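You operate a simulated robot arm through the tools that you are given. There is no shell and no other tool.

Carry out the task below with a simulated robot arm. There is one attempt and no reset: what you move stays moved.

Task
Make up a fresh soak bath and stand the grey basket in it.
Fine: shut the drain lever of the empty basin, open the blue handle by the high soap pump till the water is past the blue line and shut it, add two pumps of soap and stir with a quarter turn of the handwheel. The rinse pump, filter valve and bleed button stay.

It is judged by the outcome, as a careful person would: the job done as asked, and still so three seconds after it is handed in. It fails if anything else is knocked over, pushed out of place, dropped, spilled or broken.

Robot
A 6-joint arm with a two-finger parallel gripper, fixed in place. Base frame: the origin is at the foot of the arm, x ahead of it, y to its left, z up. Readings come in cm, degrees, newtons and seconds.
With the tool pointing down near the work surface it reaches from about 16 to 84 cm from the base axis. Its first joint turns from -166.0 to 166.0 degrees. Payload 3.91 kg.
Tool frame: the origin (TCP) lies between the finger pads and is the grasp point; the fingertips stand 3 cm ahead of it; z points along the fingers, y is the line along which they close. The gripper opens to 11 cm. The fingers are 2 cm wide and 1 cm thick; the gripper's body (4.8 by 11.2 cm) begins 5.5 cm behind the TCP.
Orientation is that of the tool frame in the base frame, as a unit quaternion [x, y, z, w]. With the fingers straight down and closing along the base's y, the tool's x points along the base's -x, its y along +y and its z along -z.

Tools
- The arm moves only by the tool servo_tool. Its arguments are lists of equal length, an entry for each row: "grip": the closure in counts, from 0 (fully open) to 255 (shut); "linear": the shift along the tool's x, y, z in units of 250 mm (1.0 is 250 mm), a list of three; "rotation": the turn, a rotation vector about the tool's x, y, z in units of 180 degrees (1.0 is 180 degrees), a list of three. In form: {"grip": [grip, ...], "linear": [[dx, dy, dz], ...], "rotation": [[rx, ry, rz], ...]}. A call has 1 to 20 rows; each row is the pose to reach, as a shift and turn from the pose commanded when the call began, along the tool's axes at that moment. A call with a number of a shift or a turn outside -1 to 1 is refused whole. Rows are played at 5 a second. More than 5 cm and 8.6 degrees between two rows, or a gripper value outside its range, and nothing of the call is played. A pose out of reach is approached as far as the arm can. The call stops where the force on the tool passes 90 N (or 10 N more than at its start, if that is more) or the arm is blocked; 0.2 s more then pass. Each finger travels about 10.8 cm/s and halts on what it meets, pressing with about 29 N; the grip force reading is that of the motor and also rises with nothing between the fingers. The clock runs only during rows and for 0.2 s after the last one: add rows that repeat a pose to give the fingers time. It gives the time, the measured TCP pose, the force on the tool (base axes), the opening and the grip force at its end, in the units of the frame above (readings bear some noise), with the torque about the TCP (base axes, N m) and any sound that the robot's microphone picked up.
- Cameras (640 x 400 px; columns grow to the right, rows downward): "scene" is fixed at [21.78, 50, 161.96]; the picture's right is [-0.68, -0.73, 0.00], its down [-0.58, 0.54, -0.61] and it looks along [0.45, -0.42, -0.79] (base axes); focal length 261 px, centre (320, 200). "wrist" rides on the gripper at [7.7, 0.7, -11.4] in the tool frame; the picture's right is [-0.09, 1.00, 0.00], its down [-0.80, -0.07, -0.59] and it looks along [-0.59, -0.05, 0.80] (tool axes); focal length 270 px, centre (320, 200). There is no depth. A picture from a camera that has moved, and an enlarged one, comes with that camera's place and axes in the base frame and with its lens.
- get_image(camera): a new picture of that camera. It takes no simulated time.
- slide_trunk(by): slides the trunk up (or, below 0, down) by that many cm; the arm rides with it, the base frame stays. It gives what a move gives, with no picture.
- enlarge(camera, box): a new picture of the part [left, top, right, bottom] of that camera's present view, enlarged. It takes no simulated time.
- close_job(): hands the job in; it is judged then, once.

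Nothing tells you positions but the pictures and the camera data. Unless the task says otherwise, let go and move clear before handing in.

The tools are called after "Emit:" by a JSON object that holds its "method" and its "body". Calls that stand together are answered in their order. servo_tool: Moves the arm, as the interface text tells. Its arguments: {"type":"object","properties":{"grip":{"type":"array","items":{"type":"number"}},"linear":{"type":"array","items":{"type":"array","items":{"type":"number"}}},"rotation":{"type":"array","items":{"type":"array","items":{"type":"number"}}}},"required":["grip","linear","rotation"]} The other tools are called the same way: slide_trunk (by) slides the trunk up or down; get_image (camera) takes a picture; enlarge (camera, box) takes an enlarged picture of a part of a camera's view; close_job () hands the job in.

At the start:

```text
t: 0.0
eef_pos: [22.32, 28.1, 139.91]
ee_rot: [0.0, 1.0, 0.001, 0.001]
contact_force: [0.2, 0.8, -0.4]
wrist_torque: [-0.04, 0.02, 0.01]
opening: 11.03
finger_force: 0.2
trunk travel left (down, up): [-47.8, 6.2]
```

scene: 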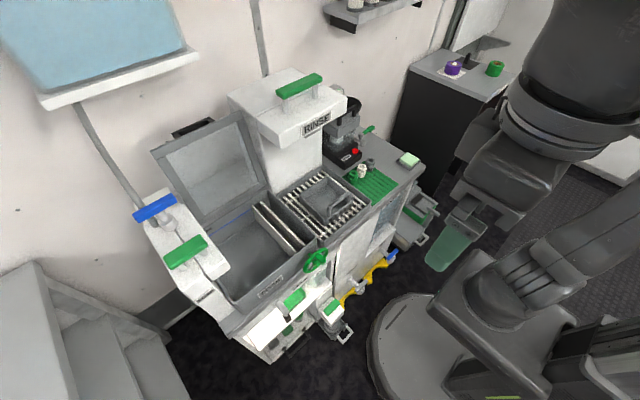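
wrist: 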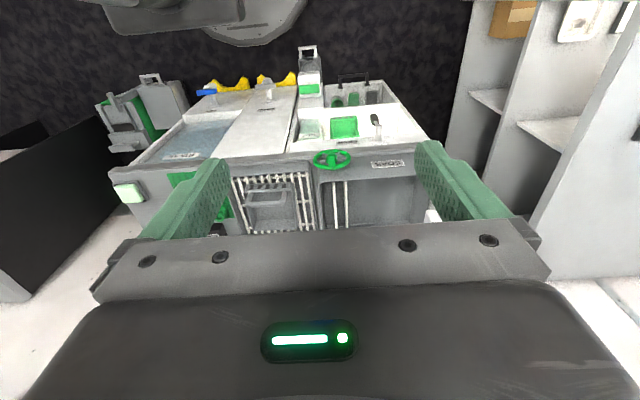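

I see a wash station with a basin, a grey basket on a rack, several green levers, pumps and a handwheel. I'll look closer before moving.

Emit:
{"method": "enlarge", "body": {"camera": "scene", "box": [120, 160, 280, 260]}}

Emit:
{"method": "enlarge", "body": {"camera": "scene", "box": [200, 220, 360, 320]}}

Emit:
{"method": "enlarge", "body": {"camera": "scene", "box": [240, 60, 440, 185]}}

Emit:
{"method": "enlarge", "body": {"camera": "scene", "box": [240, 150, 440, 275]}}

Emit:
{"method": "enlarge", "body": {"camera": "scene", "box": [220, 250, 420, 375]}}

Emit:
{"method": "enlarge", "body": {"camera": "wrist", "box": [100, 40, 460, 240]}}

```text
4.00 times, centred on (200, 210) of scene
camera zoom: at [21.78, 50.0, 161.96], right [-0.68, -0.73, 0.0], down [-0.58, 0.54, -0.61], along [0.45, -0.42, -0.79], focal length 1043 px, centre (800, 160)
```

zoom: 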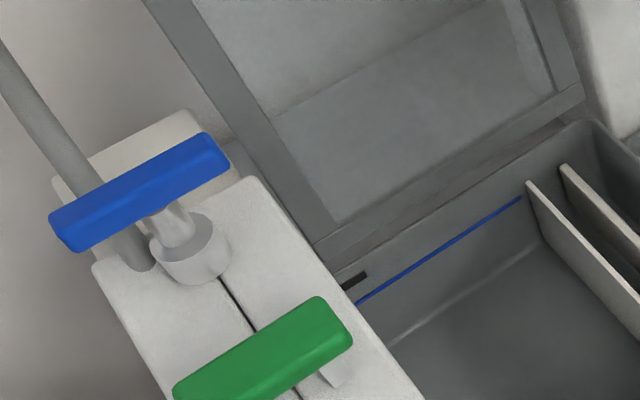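

```text
4.00 times, centred on (280, 270) of scene
camera zoom: at [21.78, 50.0, 161.96], right [-0.68, -0.73, 0.0], down [-0.58, 0.54, -0.61], along [0.45, -0.42, -0.79], focal length 1043 px, centre (480, -80)
```

zoom: 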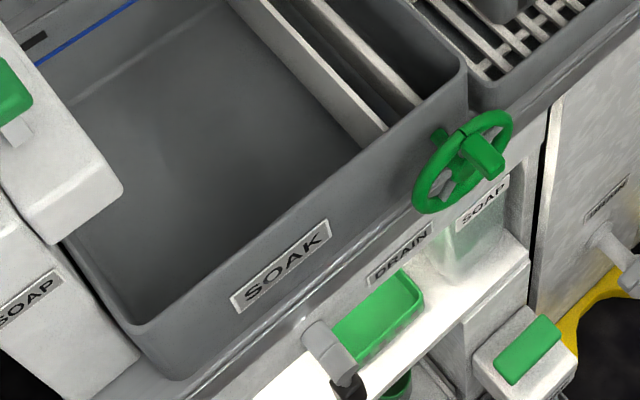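

```text
3.20 times, centred on (340, 122) of scene
camera zoom: at [21.78, 50.0, 161.96], right [-0.68, -0.73, 0.0], down [-0.58, 0.54, -0.61], along [0.45, -0.42, -0.79], focal length 834 px, centre (256, 448)
```

zoom: 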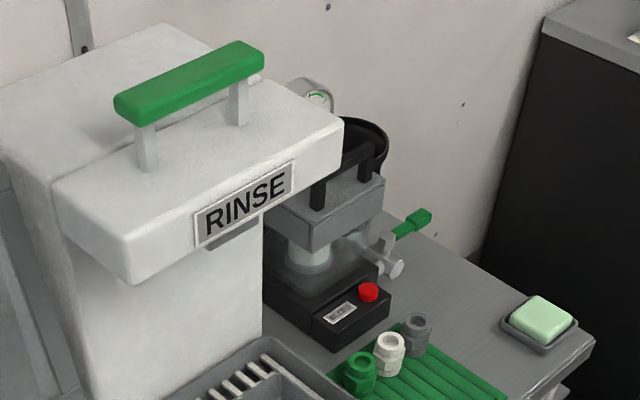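

```text
3.20 times, centred on (340, 212) of scene
camera zoom: at [21.78, 50.0, 161.96], right [-0.68, -0.73, 0.0], down [-0.58, 0.54, -0.61], along [0.45, -0.42, -0.79], focal length 834 px, centre (256, 160)
```

zoom: 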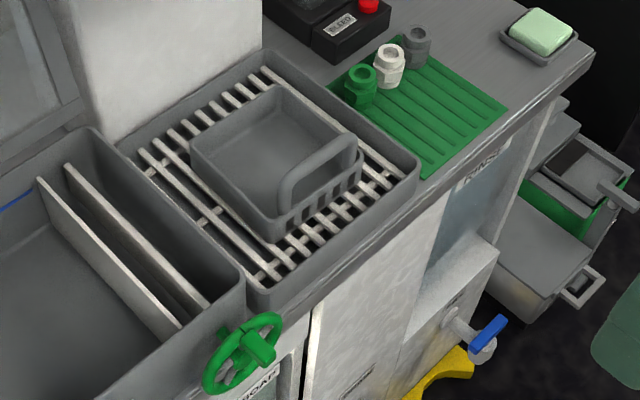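

```text
3.20 times, centred on (320, 312) of scene
camera zoom: at [21.78, 50.0, 161.96], right [-0.68, -0.73, 0.0], down [-0.58, 0.54, -0.61], along [0.45, -0.42, -0.79], focal length 834 px, centre (320, -160)
```

zoom: 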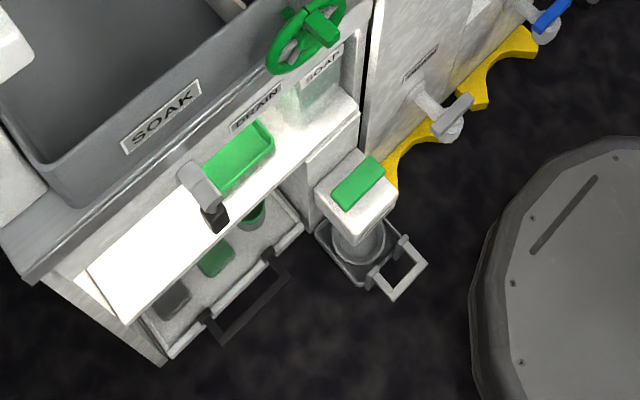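

```text
1.78 times, centred on (280, 140) of wrist
camera zoom: at [14.52, 28.69, 151.29], right [0.09, 1.0, 0.0], down [0.8, -0.07, 0.6], along [0.59, -0.05, -0.8], focal length 480 px, centre (391, 307)
```

zoom: 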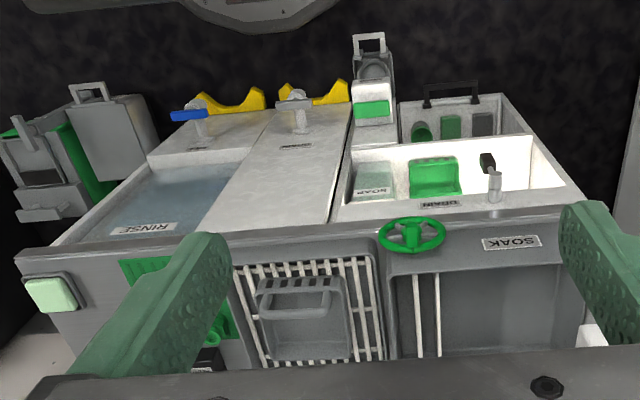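

I have a first idea of the layout: soak basin ahead-left, rinse station in the middle, hub of the handwheel near (46, 29, 92). I'll zoom in on labels and levers before moving.

Emit:
{"method": "enlarge", "body": {"camera": "wrist", "box": [280, 80, 440, 180]}}

Emit:
{"method": "enlarge", "body": {"camera": "wrist", "box": [180, 40, 340, 140]}}

Emit:
{"method": "enlarge", "body": {"camera": "scene", "box": [160, 230, 240, 280]}}

Emit:
{"method": "enlarge", "body": {"camera": "scene", "box": [260, 270, 340, 320]}}

Emit:
{"method": "enlarge", "body": {"camera": "scene", "box": [320, 250, 400, 300]}}

Emit:
{"method": "enlarge", "body": {"camera": "scene", "box": [310, 100, 410, 162]}}

```text
4.00 times, centred on (360, 130) of wrist
camera zoom: at [14.52, 28.69, 151.29], right [0.09, 1.0, 0.0], down [0.8, -0.07, 0.6], along [0.59, -0.05, -0.8], focal length 1081 px, centre (160, 480)
```

zoom: 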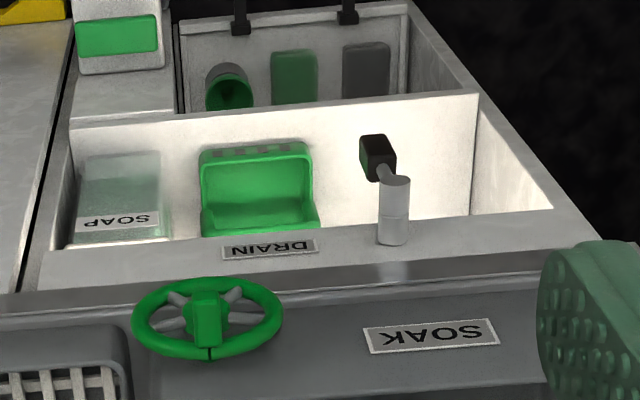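

```text
4.00 times, centred on (260, 90) of wrist
camera zoom: at [14.52, 28.69, 151.29], right [0.09, 1.0, 0.0], down [0.8, -0.07, 0.6], along [0.59, -0.05, -0.8], focal length 1081 px, centre (560, 640)
```

zoom: 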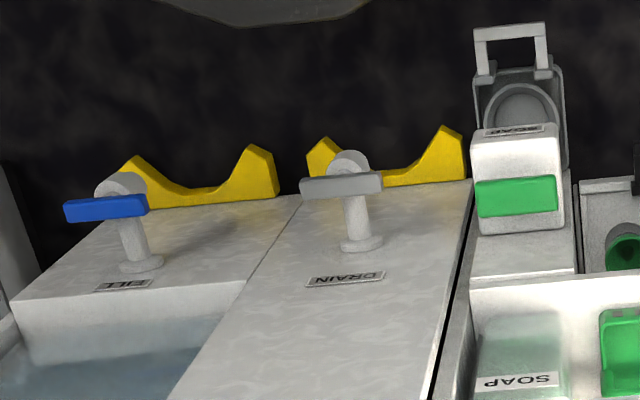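

```text
8.00 times, centred on (200, 255) of scene
camera zoom: at [21.78, 50.0, 161.96], right [-0.68, -0.73, 0.0], down [-0.58, 0.54, -0.61], along [0.45, -0.42, -0.79], focal length 2086 px, centre (1280, -240)
```

zoom: 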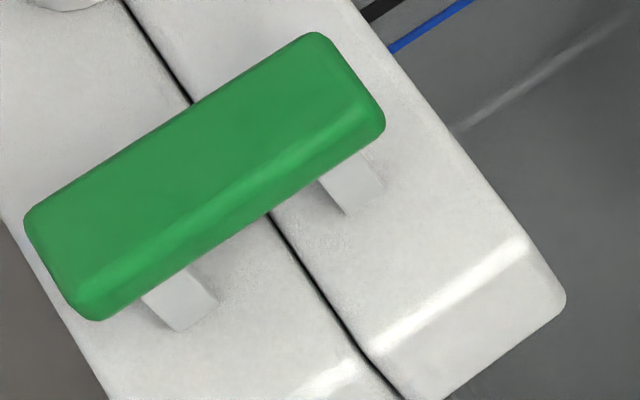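

```text
8.00 times, centred on (300, 295) of scene
camera zoom: at [21.78, 50.0, 161.96], right [-0.68, -0.73, 0.0], down [-0.58, 0.54, -0.61], along [0.45, -0.42, -0.79], focal length 2086 px, centre (480, -560)
```

zoom: 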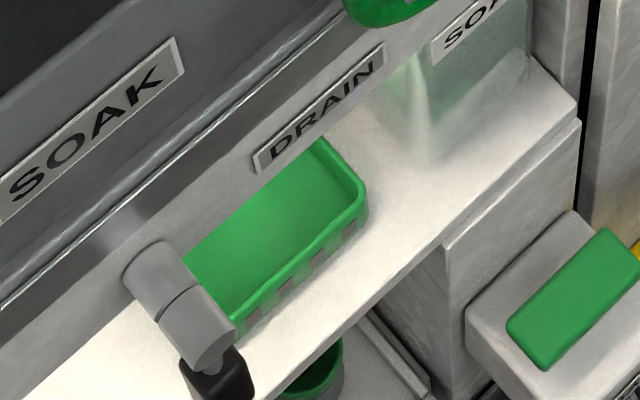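

```text
8.00 times, centred on (360, 275) of scene
camera zoom: at [21.78, 50.0, 161.96], right [-0.68, -0.73, 0.0], down [-0.58, 0.54, -0.61], along [0.45, -0.42, -0.79], focal length 2086 px, centre (0, -400)
```

zoom: 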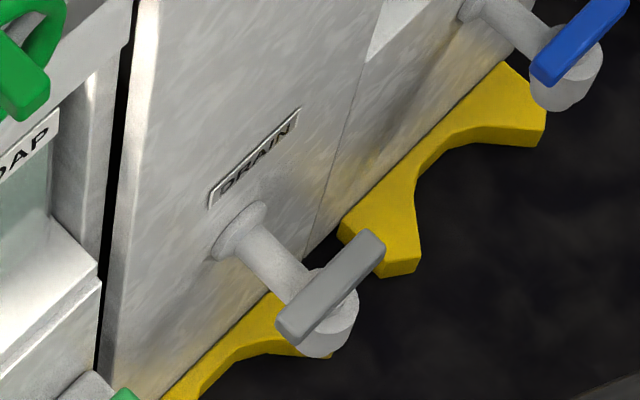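

```text
6.40 times, centred on (360, 131) of scene
camera zoom: at [21.78, 50.0, 161.96], right [-0.68, -0.73, 0.0], down [-0.58, 0.54, -0.61], along [0.45, -0.42, -0.79], focal length 1669 px, centre (64, 642)
```

zoom: 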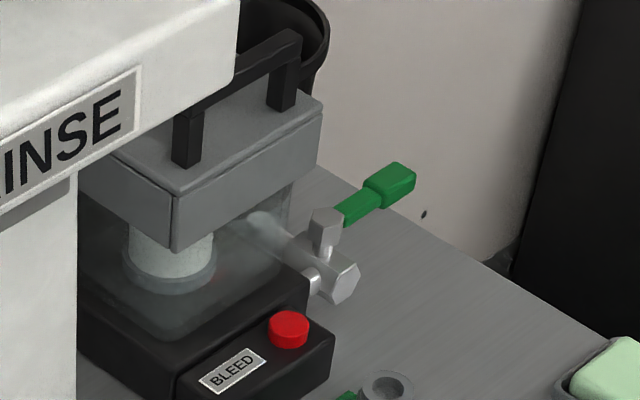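

The soak basin's drain valve sticks out of the front at about (44, 43, 80), with its black lever hanging down. The high soap pump and the blue handle are further left, so I'll move the arm left at this safe height to triangulate them.

Emit:
{"method": "servo_tool", "body": {"grip": [0, 0, 0, 0, 0, 0], "linear": [[0, 0.14, 0], [0, 0.28, 0], [0, 0.42, 0], [0, 0.56, 0], [0, 0.7, 0], [0, 0.84, 0]], "rotation": [[0, 0, 0], [0, 0, 0], [0, 0, 0], [0, 0, 0], [0, 0, 0], [0, 0, 0]]}}

Emit:
{"method": "get_image", "body": {"camera": "wrist"}}

Emit:
{"method": "get_image", "body": {"camera": "scene"}}

```text
t: 1.4
eef_pos: [22.04, 48.38, 137.33]
ee_rot: [0.001, 1.0, 0.005, 0.002]
contact_force: [0.0, 0.5, -0.5]
wrist_torque: [0.0, 0.02, -0.02]
opening: 11.01
finger_force: 0.1
out of reach, approached as far as the arm can: row 4, 5, 6
trunk travel left (down, up): [-47.8, 6.2]
```

```text
taken
camera wrist: at [14.22, 48.87, 148.67], right [0.09, 1.0, 0.01], down [0.8, -0.08, 0.6], along [0.6, -0.05, -0.8], focal length 270 px, centre (320, 200)
```

wrist: 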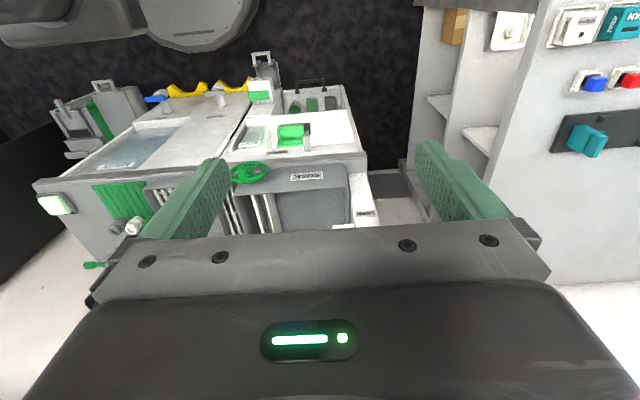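

```text
taken
```

scene: 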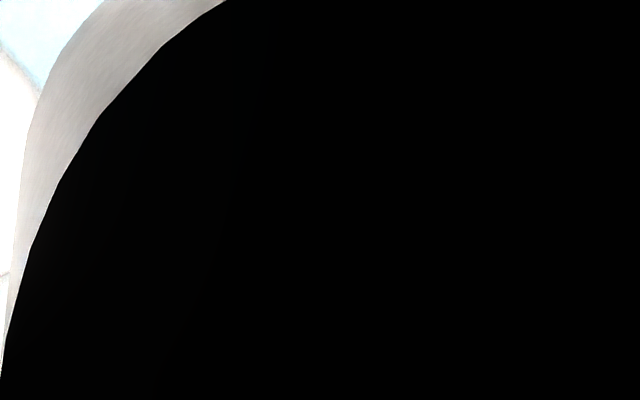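

The arm hits its reach limit up here and blocks the scene camera. I'll lower the trunk so the arm works at a comfortable height.

Emit:
{"method": "slide_trunk", "body": {"by": -25}}

Emit:
{"method": "get_image", "body": {"camera": "wrist"}}

Emit:
{"method": "get_image", "body": {"camera": "scene"}}

```text
t: 4.0
eef_pos: [21.93, 48.2, 112.3]
ee_rot: [0.0, 1.0, 0.005, 0.002]
contact_force: [0.6, 0.3, 0.2]
wrist_torque: [0.0, 0.01, -0.01]
opening: 11.0
finger_force: 0.0
trunk travel left (down, up): [-22.8, 31.2]
```

```text
taken
camera wrist: at [14.21, 48.72, 123.72], right [0.09, 1.0, 0.01], down [0.8, -0.08, 0.6], along [0.6, -0.05, -0.8], focal length 270 px, centre (320, 200)
```

wrist: 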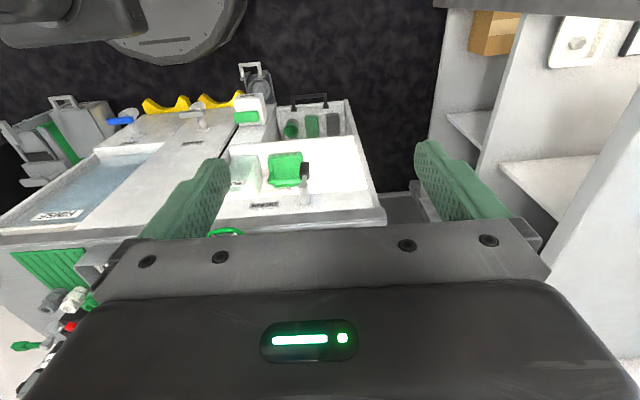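

```text
taken
```

scene: 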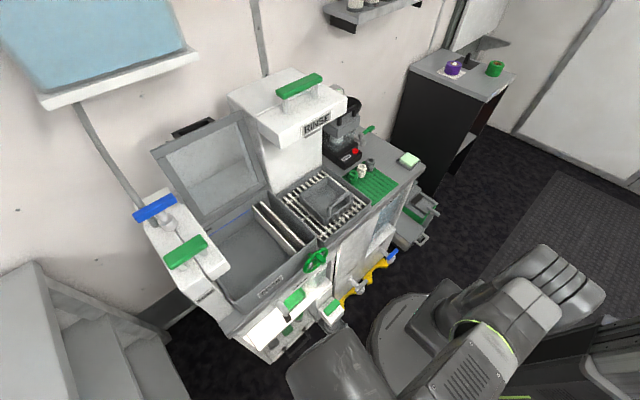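

I'll pitch the tool forward to look at the left cabinet with the soap pump and blue handle.

Emit:
{"method": "servo_tool", "body": {"grip": [0, 0, 0, 0, 0], "linear": [[0, 0, 0], [0, 0, 0], [0, 0, 0], [0, 0, 0], [0, 0, 0]], "rotation": [[0, -0.045, 0], [0, -0.09, 0], [0, -0.135, 0], [0, -0.18, 0], [0, -0.18, 0]]}}

Emit:
{"method": "get_image", "body": {"camera": "wrist"}}

```text
t: 5.2
eef_pos: [21.93, 48.15, 112.26]
ee_rot: [0.001, 0.959, 0.005, 0.282]
contact_force: [-0.3, 0.1, -0.2]
wrist_torque: [-0.03, 0.01, -0.02]
opening: 11.03
finger_force: 0.1
trunk travel left (down, up): [-22.8, 31.2]
```

```text
taken
camera wrist: at [9.28, 48.75, 117.77], right [0.07, 1.0, 0.06], down [0.35, -0.08, 0.93], along [0.93, -0.05, -0.36], focal length 270 px, centre (320, 200)
```

wrist: 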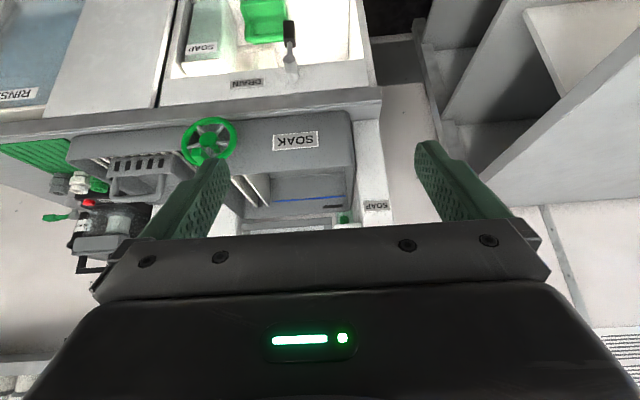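

Emit:
{"method": "enlarge", "body": {"camera": "wrist", "box": [180, 120, 420, 270]}}

Emit:
{"method": "enlarge", "body": {"camera": "wrist", "box": [160, 0, 400, 150]}}

```text
2.67 times, centred on (300, 195) of wrist
camera zoom: at [9.28, 48.75, 117.77], right [0.07, 1.0, 0.06], down [0.35, -0.08, 0.93], along [0.93, -0.05, -0.36], focal length 721 px, centre (373, 213)
```

zoom: 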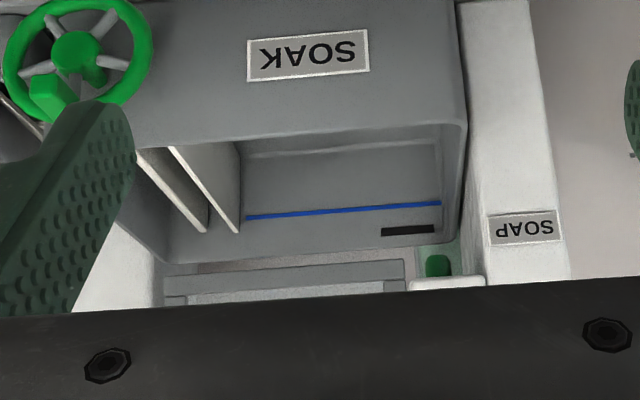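

```text
2.67 times, centred on (280, 75) of wrist
camera zoom: at [9.28, 48.75, 117.77], right [0.07, 1.0, 0.06], down [0.35, -0.08, 0.93], along [0.93, -0.05, -0.36], focal length 721 px, centre (427, 533)
```

zoom: 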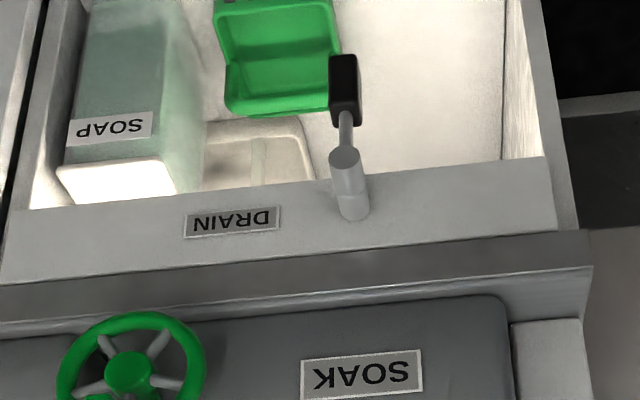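

Emit:
{"method": "enlarge", "body": {"camera": "wrist", "box": [170, 110, 250, 160]}}

Emit:
{"method": "enlarge", "body": {"camera": "scene", "box": [295, 240, 343, 270]}}

Emit:
{"method": "enlarge", "body": {"camera": "scene", "box": [124, 190, 188, 230]}}

```text
8.00 times, centred on (210, 135) of wrist
camera zoom: at [9.28, 48.75, 117.77], right [0.07, 1.0, 0.06], down [0.35, -0.08, 0.93], along [0.93, -0.05, -0.36], focal length 2162 px, centre (1200, 720)
```

zoom: 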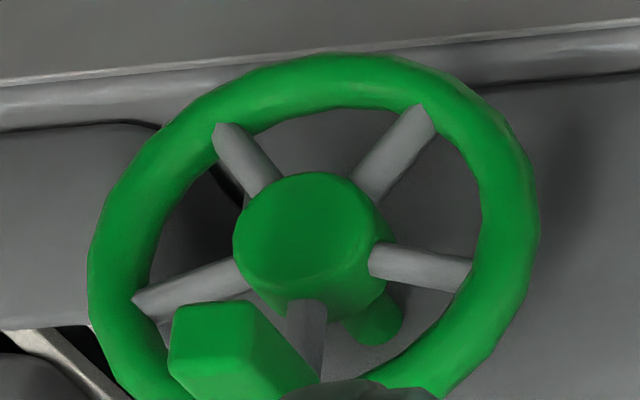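

```text
13.33 times, centred on (319, 255) of scene
camera zoom: at [21.78, 50.0, 161.96], right [-0.68, -0.73, 0.0], down [-0.58, 0.54, -0.61], along [0.45, -0.42, -0.79], focal length 3476 px, centre (333, -533)
```

zoom: 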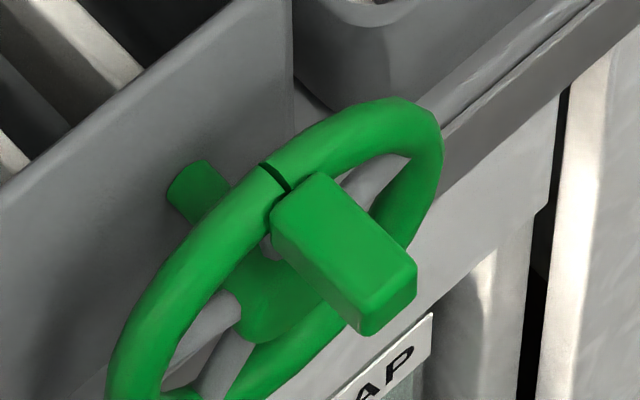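

```text
10.00 times, centred on (156, 210) of scene
camera zoom: at [21.78, 50.0, 161.96], right [-0.68, -0.73, 0.0], down [-0.58, 0.54, -0.61], along [0.45, -0.42, -0.79], focal length 2607 px, centre (1960, 100)
```

zoom: 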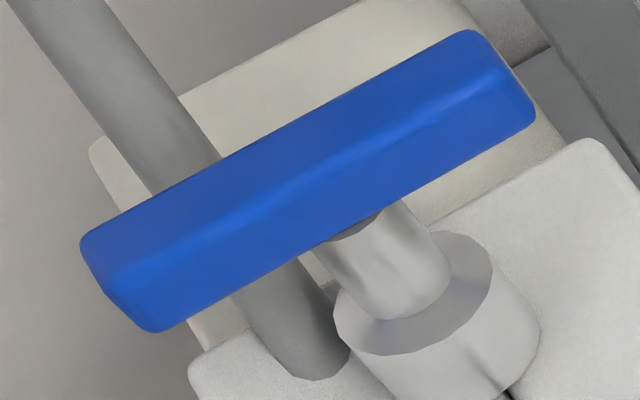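

The handwheel has a crank knob at 12 o'clock pointing toward the robot, and the blue T-handle turns on a vertical post. I'll raise the trunk to get a second viewing angle on the soap pump and blue handle.

Emit:
{"method": "slide_trunk", "body": {"by": 20}}

Emit:
{"method": "get_image", "body": {"camera": "wrist"}}

Emit:
{"method": "enlarge", "body": {"camera": "wrist", "box": [200, 120, 400, 245]}}

```text
t: 7.3
eef_pos: [22.02, 48.27, 132.3]
ee_rot: [0.001, 0.96, 0.004, 0.281]
contact_force: [0.0, 0.7, -0.2]
wrist_torque: [-0.01, -0.03, 0.01]
opening: 10.97
finger_force: 0.0
trunk travel left (down, up): [-42.8, 11.2]
```

```text
taken
camera wrist: at [9.31, 48.76, 137.78], right [0.07, 1.0, 0.06], down [0.35, -0.08, 0.93], along [0.93, -0.05, -0.36], focal length 270 px, centre (320, 200)
```

wrist: 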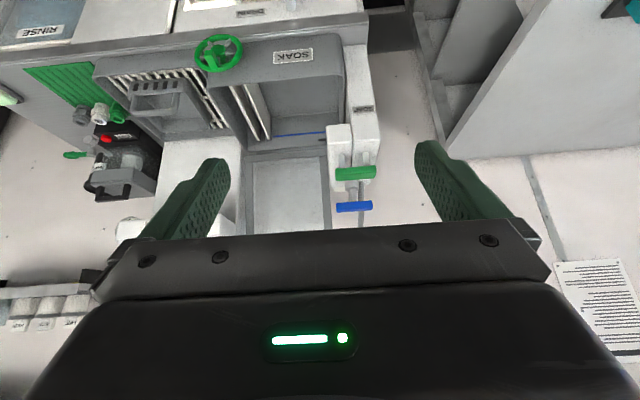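

```text
3.20 times, centred on (300, 182) of wrist
camera zoom: at [9.31, 48.76, 137.78], right [0.07, 1.0, 0.06], down [0.35, -0.08, 0.93], along [0.93, -0.05, -0.36], focal length 865 px, centre (384, 256)
```

zoom: 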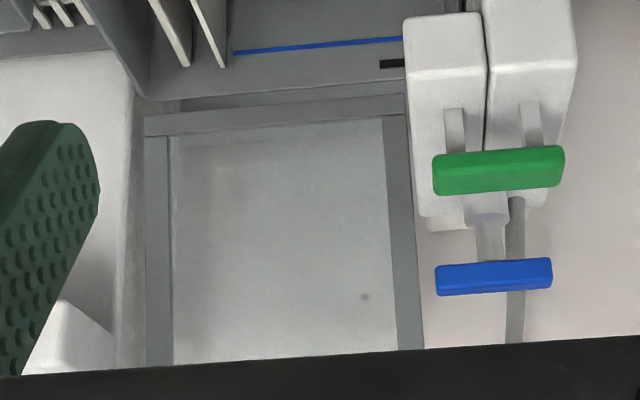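

Located: blue handle centre ≈ (70, 53, 117), green soap handle ≈ (58, 53, 114), drain valve pivot ≈ (46, 42.4, 77) with its grip ≈ (46, 42.4, 69). I'll roll the gripper 180° so the camera sits on top when the tool points forward.

Emit:
{"method": "servo_tool", "body": {"grip": [0, 0, 0, 0, 0, 0, 0, 0, 0, 0, 0, 0, 0, 0, 0, 0, 0, 0, 0, 0], "linear": [[0, 0, 0], [0, 0, 0], [0, 0, 0], [0, 0, 0], [0, 0, 0], [0, 0, 0], [0, 0, 0], [0, 0, 0], [0, 0, 0], [0, 0, 0], [0, 0, 0], [0, 0, 0], [0, 0, 0], [0, 0, 0], [0, 0, 0], [0, 0, 0], [0, 0, 0], [0, 0, 0], [0, 0, 0], [0, 0, 0]], "rotation": [[0, 0, 0.047], [0, 0, 0.094], [0, 0, 0.141], [0, 0, 0.188], [0, 0, 0.235], [0, 0, 0.282], [0, 0, 0.329], [0, 0, 0.376], [0, 0, 0.423], [0, 0, 0.47], [0, 0, 0.517], [0, 0, 0.564], [0, 0, 0.611], [0, 0, 0.658], [0, 0, 0.705], [0, 0, 0.752], [0, 0, 0.799], [0, 0, 0.846], [0, 0, 0.893], [0, 0, 0.94]]}}

```text
t: 11.6
eef_pos: [29.8, 53.0, 140.58]
ee_rot: [0.785, 0.549, 0.242, 0.157]
contact_force: [-0.4, 0.1, -0.2]
wrist_torque: [0.0, -0.02, -0.03]
opening: 10.99
finger_force: 0.0
out of reach, approached as far as the arm can: row 11, 12, 13, 14, 15, 16, 17, 18, 19, 20
trunk travel left (down, up): [-42.8, 11.2]
```

The wrist can't roll that far in this direction. I'll unwind and try the other way.

Emit:
{"method": "servo_tool", "body": {"grip": [0, 0, 0, 0, 0, 0, 0, 0, 0, 0, 0, 0, 0, 0, 0, 0, 0, 0, 0, 0], "linear": [[0, 0, 0], [0, 0, 0], [0, 0, 0], [0, 0, 0], [0, 0, 0], [0, 0, 0], [0, 0, 0], [0, 0, 0], [0, 0, 0], [0, 0, 0], [0, 0, 0], [0, 0, 0], [0, 0, 0], [0, 0, 0], [0, 0, 0], [0, 0, 0], [0, 0, 0], [0, 0, 0], [0, 0, 0], [0, 0, 0]], "rotation": [[0, 0, -0.047], [0, 0, -0.094], [0, 0, -0.141], [0, 0, -0.188], [0, 0, -0.235], [0, 0, -0.282], [0, 0, -0.329], [0, 0, -0.376], [0, 0, -0.423], [0, 0, -0.47], [0, 0, -0.517], [0, 0, -0.564], [0, 0, -0.611], [0, 0, -0.658], [0, 0, -0.705], [0, 0, -0.752], [0, 0, -0.799], [0, 0, -0.846], [0, 0, -0.893], [0, 0, -0.94]]}}

```text
t: 15.8
eef_pos: [30.02, 53.32, 140.5]
ee_rot: [-0.474, 0.832, -0.134, 0.257]
contact_force: [-0.7, -1.1, 0.7]
wrist_torque: [0.0, 0.01, -0.01]
opening: 11.0
finger_force: 0.0
trunk travel left (down, up): [-42.8, 11.2]
```

Emit:
{"method": "slide_trunk", "body": {"by": -20}}

Emit:
{"method": "servo_tool", "body": {"grip": [0, 0, 0, 0, 0, 0, 0, 0, 0, 0, 0, 0, 0, 0], "linear": [[0, 0, 0], [0, 0, 0], [0, 0, 0], [0, 0, 0], [0, 0, 0], [0, 0, 0], [0, 0, 0], [0, 0, 0], [0, 0, 0], [0, 0, 0], [0, 0, 0], [0, 0, 0], [0, 0, 0], [0, 0, 0]], "rotation": [[0, 0, -0.047], [0, 0, -0.094], [0, 0, -0.141], [0, 0, -0.188], [0, 0, -0.235], [0, 0, -0.282], [0, 0, -0.329], [0, 0, -0.376], [0, 0, -0.423], [0, 0, -0.47], [0, 0, -0.517], [0, 0, -0.564], [0, 0, -0.611], [0, 0, -0.658]]}}

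Emit:
{"method": "get_image", "body": {"camera": "wrist"}}

Emit:
{"method": "get_image", "body": {"camera": "scene"}}

```text
t: 17.9
eef_pos: [29.77, 53.38, 120.58]
ee_rot: [-0.473, 0.832, -0.132, 0.256]
contact_force: [0.0, 1.1, 0.8]
wrist_torque: [-0.01, 0.0, 0.0]
opening: 11.01
finger_force: 0.1
trunk travel left (down, up): [-22.8, 31.2]
```

```text
t: 20.9
eef_pos: [29.87, 53.36, 120.5]
ee_rot: [0.957, -0.019, 0.288, -0.017]
contact_force: [-0.4, -0.2, -0.3]
wrist_torque: [-0.01, 0.01, 0.01]
opening: 11.0
finger_force: 0.0
trunk travel left (down, up): [-22.8, 31.2]
```

```text
taken
camera wrist: at [29.91, 52.02, 134.28], right [-0.1, -0.99, -0.09], down [-0.99, 0.09, 0.06], along [-0.05, 0.1, -0.99], focal length 270 px, centre (320, 200)
```

wrist: 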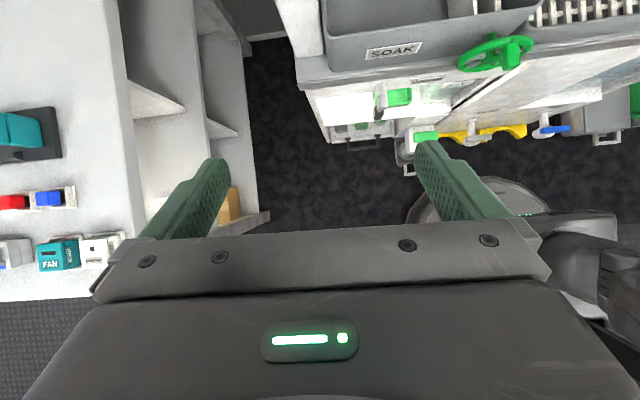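

```text
taken
```

scene: 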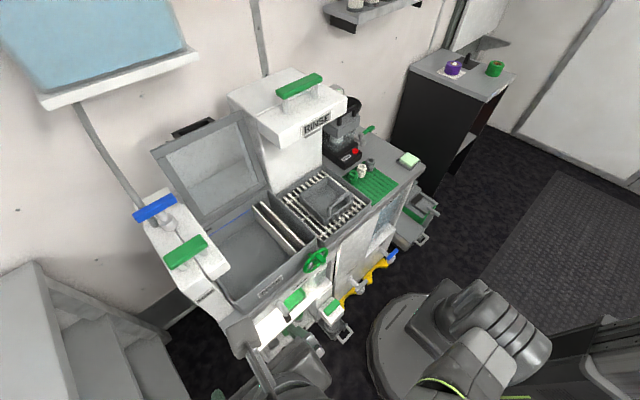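

The roll worked in the other direction. Now I'll pitch the tool up to horizontal, then lower the trunk to face the drain lever.

Emit:
{"method": "servo_tool", "body": {"grip": [0, 0, 0, 0, 0, 0, 0, 0], "linear": [[0, 0, 0], [0, 0, 0], [0, 0, 0], [0, 0, 0], [0, 0, 0], [0, 0, 0], [0, 0, 0], [0, 0, 0]], "rotation": [[0, 0.045, 0], [0, 0.09, 0], [0, 0.135, 0], [0, 0.18, 0], [0, 0.225, 0], [0, 0.27, 0], [0, 0.314, 0], [0, 0.314, 0]]}}

Emit:
{"method": "slide_trunk", "body": {"by": -22}}

Emit:
{"method": "get_image", "body": {"camera": "wrist"}}

Emit:
{"method": "get_image", "body": {"camera": "scene"}}

```text
t: 22.7
eef_pos: [29.89, 53.35, 120.55]
ee_rot: [0.706, -0.025, 0.707, -0.007]
contact_force: [-0.2, 1.4, 0.4]
wrist_torque: [-0.01, -0.02, -0.02]
opening: 10.97
finger_force: 0.1
trunk travel left (down, up): [-22.8, 31.2]
```

```text
t: 25.1
eef_pos: [29.86, 53.35, 98.58]
ee_rot: [0.707, -0.025, 0.707, -0.007]
contact_force: [-1.0, -0.4, 0.5]
wrist_torque: [-0.01, -0.01, 0.0]
opening: 10.99
finger_force: 0.1
trunk travel left (down, up): [-0.8, 53.2]
```

```text
taken
camera wrist: at [18.34, 52.59, 106.22], right [-0.03, -0.99, -0.13], down [-0.59, 0.12, -0.8], along [0.81, 0.06, -0.59], focal length 270 px, centre (320, 200)
```

wrist: 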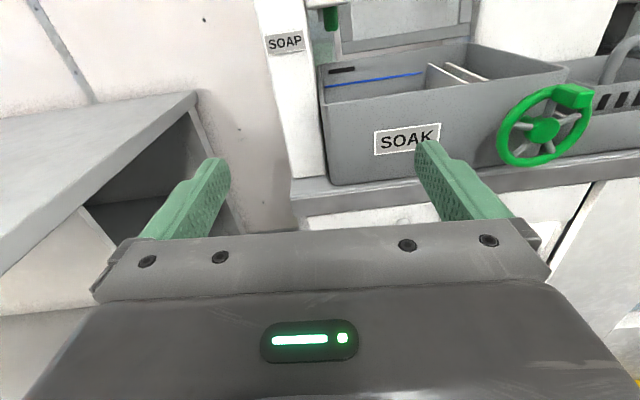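

```text
taken
```

scene: 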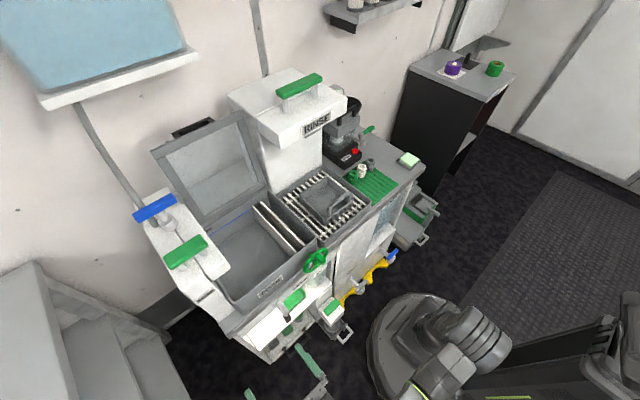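

Good, the tool is horizontal and the trunk is low. I'll level the roll and yaw and move down in front of the drain lever.

Emit:
{"method": "servo_tool", "body": {"grip": [0, 0, 0, 0, 0, 0, 0], "linear": [[-0.13, 0.08, 0], [-0.26, 0.16, 0], [-0.39, 0.24, 0], [-0.52, 0.32, 0], [-0.65, 0.4, 0], [-0.78, 0.48, 0], [-0.78, 0.48, 0]], "rotation": [[0.008, 0, -0.014], [0.008, 0, -0.014], [0.008, 0, -0.014], [0.008, 0, -0.014], [0.008, 0, -0.014], [0.008, 0, -0.014], [0.008, 0, -0.014]]}}

Emit:
{"method": "get_image", "body": {"camera": "wrist"}}

Emit:
{"method": "get_image", "body": {"camera": "scene"}}

```text
t: 26.6
eef_pos: [29.54, 42.1, 78.64]
ee_rot: [0.707, -0.002, 0.707, 0.001]
contact_force: [-0.1, -0.6, 0.2]
wrist_torque: [-0.01, -0.01, 0.01]
opening: 11.01
finger_force: 0.1
trunk travel left (down, up): [-0.8, 53.2]
```

```text
taken
camera wrist: at [18.01, 41.49, 86.27], right [0.0, -1.0, -0.09], down [-0.59, 0.07, -0.8], along [0.8, 0.05, -0.59], focal length 270 px, centre (320, 200)
```

wrist: 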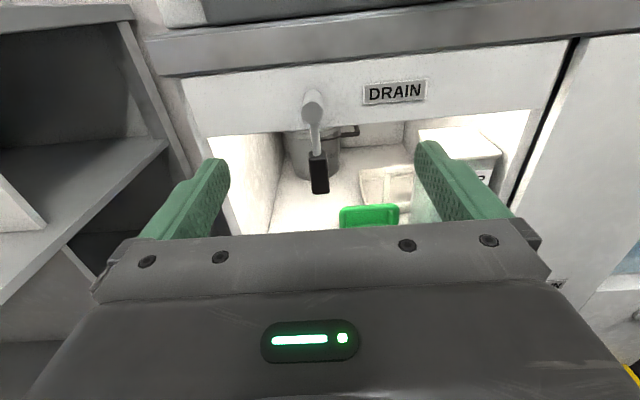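

```text
taken
```

scene: 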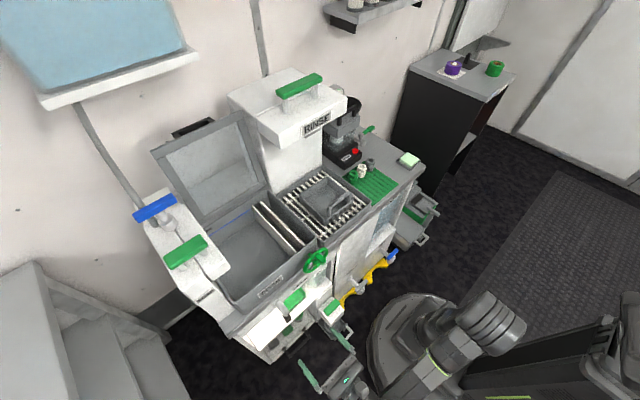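

Emit:
{"method": "enlarge", "body": {"camera": "wrist", "box": [240, 60, 440, 235]}}

```text
2.29 times, centred on (340, 148) of wrist
camera zoom: at [18.01, 41.49, 86.27], right [0.0, -1.0, -0.09], down [-0.59, 0.07, -0.8], along [0.8, 0.05, -0.59], focal length 618 px, centre (274, 320)
```

zoom: 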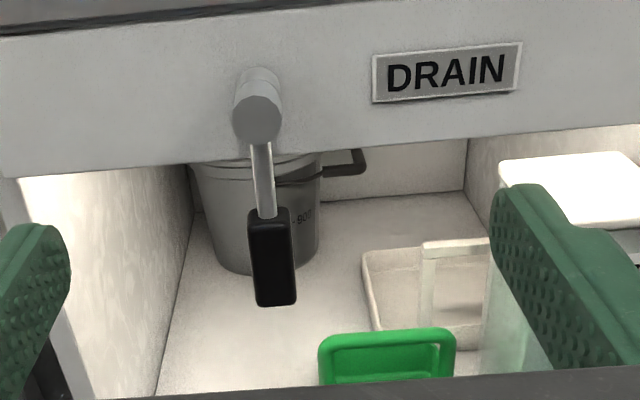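

The lever hangs straight down: its pivot is at about (45.5, 43, 77) and the black grip spans z 67–73. I'll close the fingers and bring them in on the right side of the lever.

Emit:
{"method": "servo_tool", "body": {"grip": [120, 255, 255, 255, 255, 255, 255, 255], "linear": [[-0.12, 0.07, 0], [-0.24, 0.14, 0], [-0.36, 0.16, 0], [-0.36, 0.16, 0], [-0.36, 0.16, 0.15], [-0.36, 0.16, 0.3], [-0.36, 0.16, 0.45], [-0.36, 0.16, 0.58]], "rotation": [[0, 0, 0], [0, 0, 0], [0, 0, 0], [0, 0, 0], [0, 0, 0], [0, 0, 0], [0, 0, 0], [0, 0, 0]]}}

Emit:
{"method": "get_image", "body": {"camera": "wrist"}}

Emit:
{"method": "get_image", "body": {"camera": "scene"}}

```text
t: 28.4
eef_pos: [44.01, 38.22, 69.42]
ee_rot: [0.707, -0.001, 0.707, -0.001]
contact_force: [-0.9, 0.9, 0.4]
wrist_torque: [-0.04, -0.01, -0.01]
opening: 0.0
finger_force: 29.4
trunk travel left (down, up): [-0.8, 53.2]
```

```text
taken
camera wrist: at [32.52, 37.51, 77.19], right [0.0, -1.0, -0.09], down [-0.59, 0.07, -0.8], along [0.8, 0.05, -0.59], focal length 270 px, centre (320, 200)
```

wrist: 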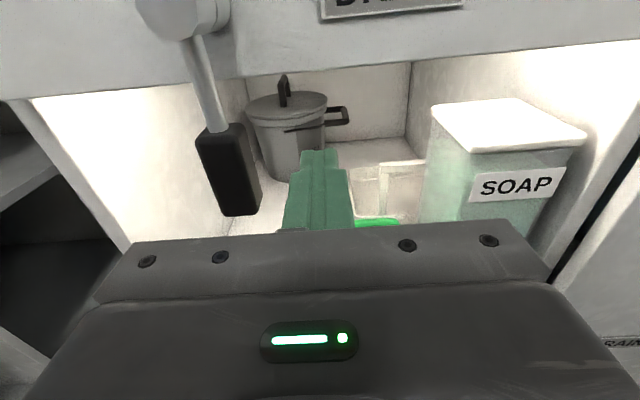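

```text
taken
```

scene: 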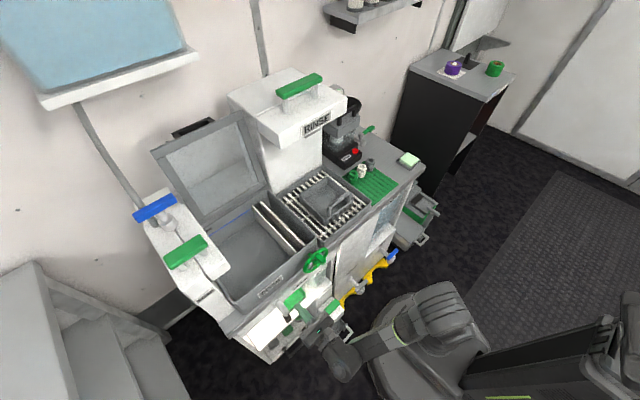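

Emit:
{"method": "servo_tool", "body": {"grip": [255, 255, 255, 255, 255], "linear": [[0, -0.04, 0], [0, -0.08, 0], [0, -0.11, 0], [0, -0.13, 0], [0, -0.15, 0]], "rotation": [[0, 0, 0], [0, 0, 0], [0, 0, 0], [0, 0, 0], [0, 0, 0]]}}

Emit:
{"method": "get_image", "body": {"camera": "wrist"}}

```text
t: 29.6
eef_pos: [44.12, 41.94, 69.45]
ee_rot: [0.707, -0.002, 0.707, 0.001]
contact_force: [0.2, -1.3, -1.3]
wrist_torque: [-0.01, 0.02, 0.0]
opening: 0.01
finger_force: 28.9
trunk travel left (down, up): [-0.8, 53.2]
```

```text
taken
camera wrist: at [32.59, 41.25, 77.18], right [0.0, -1.0, -0.09], down [-0.59, 0.07, -0.8], along [0.8, 0.05, -0.59], focal length 270 px, centre (320, 200)
```

wrist: 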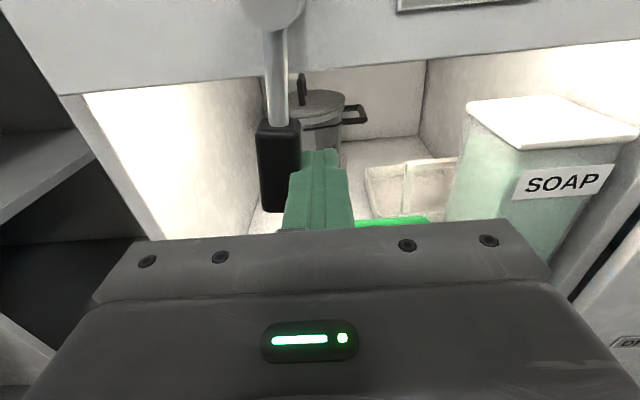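

Emit:
{"method": "servo_tool", "body": {"grip": [255, 255, 255, 255], "linear": [[0, -0.02, 0], [0, -0.04, 0], [0, -0.06, 0], [0, -0.08, 0]], "rotation": [[0, 0, 0], [0, 0, 0], [0, 0, 0], [0, 0, 0]]}}

Emit:
{"method": "get_image", "body": {"camera": "wrist"}}

```text
t: 30.6
eef_pos: [43.98, 43.92, 69.59]
ee_rot: [0.707, -0.001, 0.707, 0.0]
contact_force: [-0.2, -0.7, 1.4]
wrist_torque: [0.01, 0.01, 0.0]
opening: 0.0
finger_force: 29.0
trunk travel left (down, up): [-0.8, 53.2]
```

```text
taken
camera wrist: at [32.53, 43.25, 77.21], right [0.0, -1.0, -0.09], down [-0.59, 0.07, -0.8], along [0.8, 0.05, -0.59], focal length 270 px, centre (320, 200)
```

wrist: 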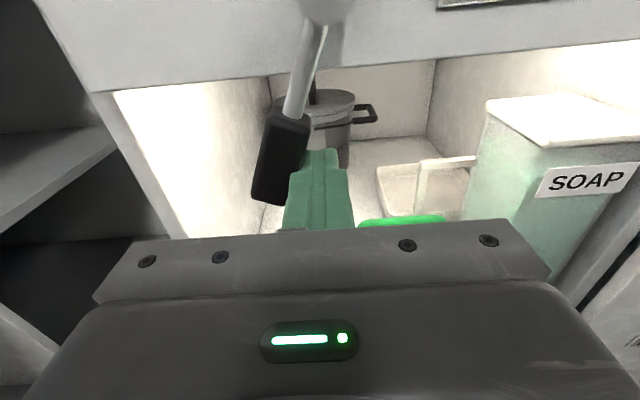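

The lever moves left with almost no force. I'll follow its arc toward horizontal.

Emit:
{"method": "servo_tool", "body": {"grip": [255, 255, 255, 255, 255, 255, 255], "linear": [[0.013, -0.05, 0], [0.032, -0.103, 0], [0.06, -0.145, 0], [0.092, -0.183, 0], [0.125, -0.21, 0], [0.156, -0.231, 0], [0.156, -0.231, 0]], "rotation": [[0, 0, 0], [0, 0, 0], [0, 0, 0], [0, 0, 0], [0, 0, 0], [0, 0, 0], [0, 0, 0]]}}

Emit:
{"method": "get_image", "body": {"camera": "wrist"}}

```text
t: 32.2
eef_pos: [44.06, 49.74, 73.55]
ee_rot: [0.707, -0.002, 0.707, 0.001]
contact_force: [0.5, 0.3, 0.0]
wrist_torque: [-0.04, -0.02, 0.03]
opening: 0.0
finger_force: 28.6
trunk travel left (down, up): [-0.8, 53.2]
```

```text
taken
camera wrist: at [32.53, 49.09, 81.15], right [0.0, -1.0, -0.09], down [-0.59, 0.07, -0.8], along [0.8, 0.05, -0.59], focal length 270 px, centre (320, 200)
```

wrist: 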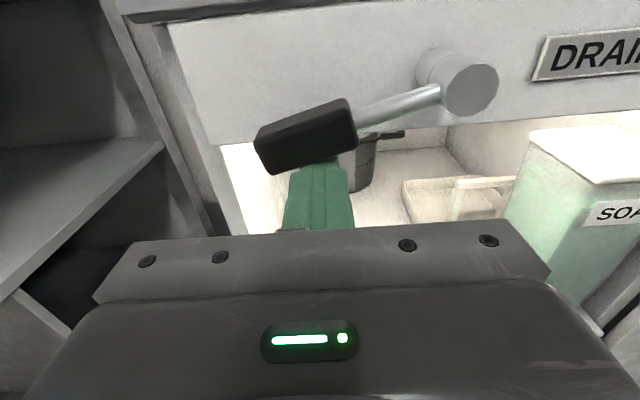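

Emit:
{"method": "servo_tool", "body": {"grip": [255, 255, 255, 255, 255], "linear": [[0.02, -0.008, 0], [0.04, -0.014, 0], [0.056, -0.018, 0], [0.07, -0.02, 0], [0.07, -0.02, 0]], "rotation": [[0, 0, 0], [0, 0, 0], [0, 0, 0], [0, 0, 0], [0, 0, 0]]}}

Emit:
{"method": "get_image", "body": {"camera": "wrist"}}

```text
t: 33.5
eef_pos: [44.11, 50.29, 75.21]
ee_rot: [0.707, -0.001, 0.707, 0.0]
contact_force: [0.4, 1.2, -1.6]
wrist_torque: [0.04, 0.01, 0.02]
opening: 0.0
finger_force: 29.1
trunk travel left (down, up): [-0.8, 53.2]
```

```text
taken
camera wrist: at [32.55, 49.58, 82.9], right [0.0, -1.0, -0.09], down [-0.59, 0.07, -0.8], along [0.8, 0.05, -0.59], focal length 270 px, centre (320, 200)
```

wrist: 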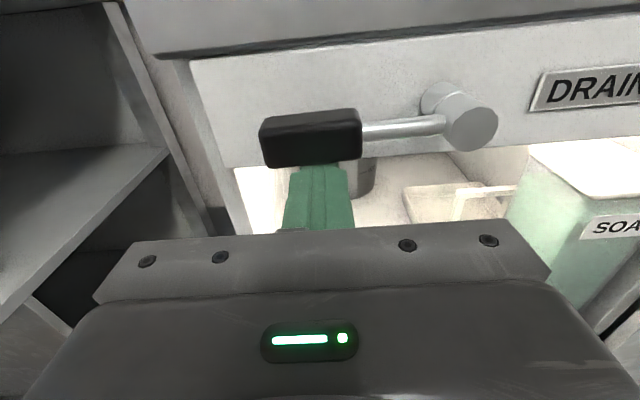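

Emit:
{"method": "servo_tool", "body": {"grip": [255, 255, 255, 255], "linear": [[0.008, 0, 0], [0.016, 0, 0], [0.024, 0, 0], [0.024, 0, 0]], "rotation": [[0, 0, 0], [0, 0, 0], [0, 0, 0], [0, 0, 0]]}}

Emit:
{"method": "get_image", "body": {"camera": "wrist"}}

```text
t: 34.5
eef_pos: [44.09, 50.37, 75.45]
ee_rot: [0.709, 0.0, 0.705, 0.002]
contact_force: [-7.9, -4.2, -24.3]
wrist_torque: [0.1, 0.07, 0.14]
opening: 0.0
finger_force: 28.9
trunk travel left (down, up): [-0.8, 53.2]
```

```text
taken
camera wrist: at [32.58, 49.61, 83.2], right [0.0, -1.0, -0.09], down [-0.6, 0.07, -0.8], along [0.8, 0.05, -0.6], focal length 270 px, centre (320, 200)
```

wrist: 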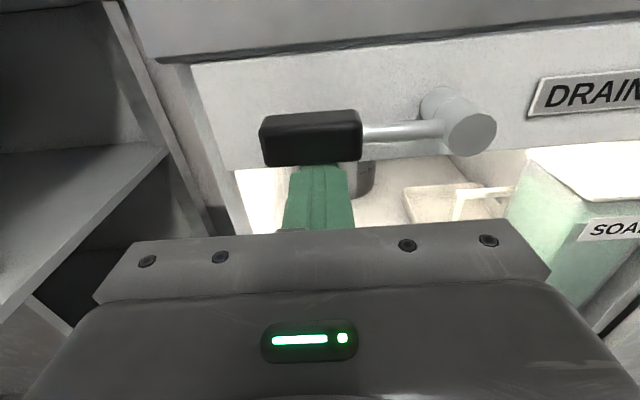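

The lever hit its stop at horizontal, so the drain is shut. I'll back away and check that it stays there.

Emit:
{"method": "servo_tool", "body": {"grip": [255, 255, 255, 255, 255, 255, 255], "linear": [[-0.05, 0, 0], [-0.09, 0, 0], [-0.09, 0, -0.15], [-0.09, 0, -0.3], [-0.09, 0, -0.45], [-0.09, 0, -0.58], [-0.09, 0, -0.58]], "rotation": [[0, 0, 0], [0, 0, 0], [0, 0, 0], [0, 0, 0], [0, 0, 0], [0, 0, 0], [0, 0, 0]]}}

Emit:
{"method": "get_image", "body": {"camera": "wrist"}}

```text
t: 36.0
eef_pos: [29.56, 50.16, 73.51]
ee_rot: [0.707, -0.002, 0.707, 0.0]
contact_force: [0.7, 0.2, 0.1]
wrist_torque: [0.01, 0.0, -0.02]
opening: 0.02
finger_force: 29.0
trunk travel left (down, up): [-0.8, 53.2]
```

```text
taken
camera wrist: at [18.06, 49.52, 81.16], right [0.0, -1.0, -0.09], down [-0.59, 0.07, -0.8], along [0.8, 0.05, -0.59], focal length 270 px, centre (320, 200)
```

wrist: 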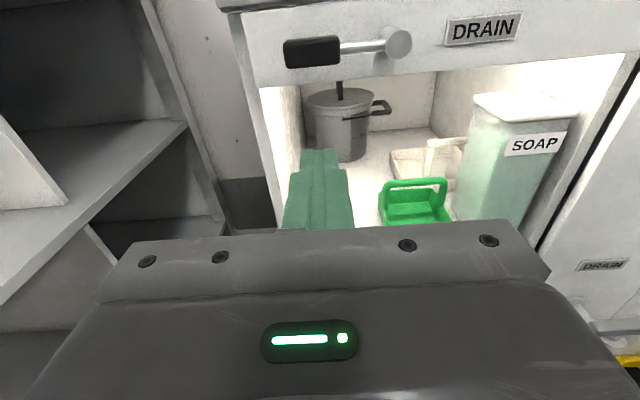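

The drain lever stays shut. Next is the blue tap, so I'll raise the trunk and pitch the tool down about 45° to clear the soap pump handle.

Emit:
{"method": "slide_trunk", "body": {"by": 52}}

Emit:
{"method": "servo_tool", "body": {"grip": [255, 255, 255, 255, 255, 255, 255], "linear": [[0, 0, 0], [0, 0, 0], [0, 0, 0], [0, 0, 0], [0, 0, 0], [0, 0, 0], [0, 0, 0]], "rotation": [[0, -0.042, 0], [0, -0.084, 0], [0, -0.126, 0], [0, -0.168, 0], [0, -0.21, 0], [0, -0.25, 0], [0, -0.25, 0]]}}

Emit:
{"method": "get_image", "body": {"camera": "wrist"}}

Emit:
{"method": "get_image", "body": {"camera": "scene"}}

```text
refused: 52 is not a number from -40 to 40
```

```text
t: 37.6
eef_pos: [29.45, 50.23, 73.48]
ee_rot: [0.924, -0.002, 0.382, 0.0]
contact_force: [-0.3, 0.2, -0.4]
wrist_torque: [-0.01, 0.01, -0.03]
opening: 0.0
finger_force: 29.3
trunk travel left (down, up): [-0.8, 53.2]
```

```text
taken
camera wrist: at [26.85, 49.55, 87.06], right [-0.06, -1.0, -0.06], down [-0.99, 0.07, -0.14], along [0.15, 0.05, -0.99], focal length 270 px, centre (320, 200)
```

wrist: 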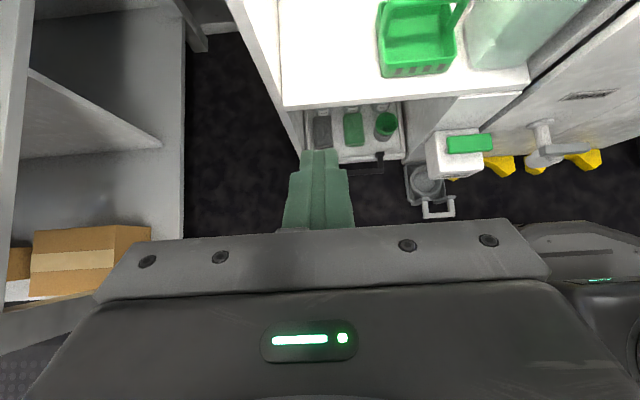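

```text
taken
```

scene: 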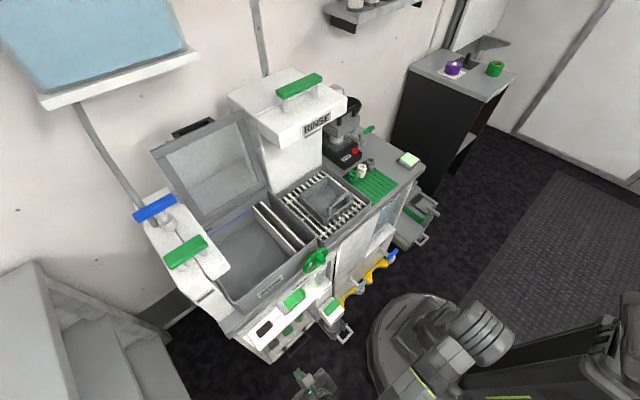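

Emit:
{"method": "slide_trunk", "body": {"by": 40}}

Emit:
{"method": "slide_trunk", "body": {"by": 12}}

Emit:
{"method": "get_image", "body": {"camera": "scene"}}

Emit:
{"method": "get_image", "body": {"camera": "wrist"}}

```text
t: 41.5
eef_pos: [29.53, 50.25, 113.5]
ee_rot: [0.924, -0.001, 0.384, 0.0]
contact_force: [-0.5, 0.3, 0.3]
wrist_torque: [0.0, 0.0, 0.0]
opening: 0.0
finger_force: 28.8
trunk travel left (down, up): [-40.8, 13.2]
```

```text
t: 43.0
eef_pos: [29.59, 50.28, 125.53]
ee_rot: [0.924, -0.001, 0.383, -0.001]
contact_force: [0.0, -0.5, -0.6]
wrist_torque: [-0.01, -0.04, 0.03]
opening: 0.0
finger_force: 28.7
trunk travel left (down, up): [-52.8, 1.2]
```

```text
taken
```

scene: 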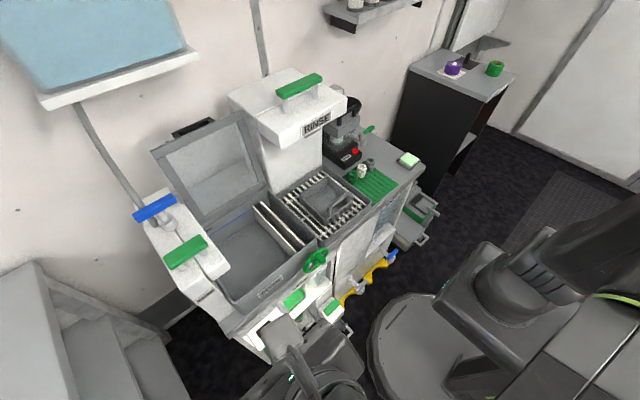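

```text
taken
camera wrist: at [26.84, 49.56, 139.04], right [-0.07, -1.0, -0.06], down [-0.99, 0.07, -0.15], along [0.15, 0.05, -0.99], focal length 270 px, centre (320, 200)
```

wrist: 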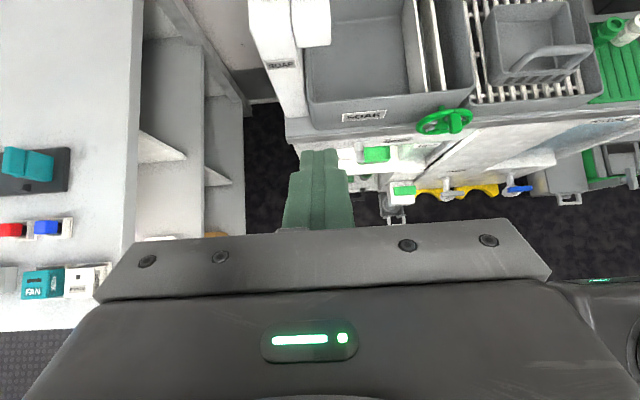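

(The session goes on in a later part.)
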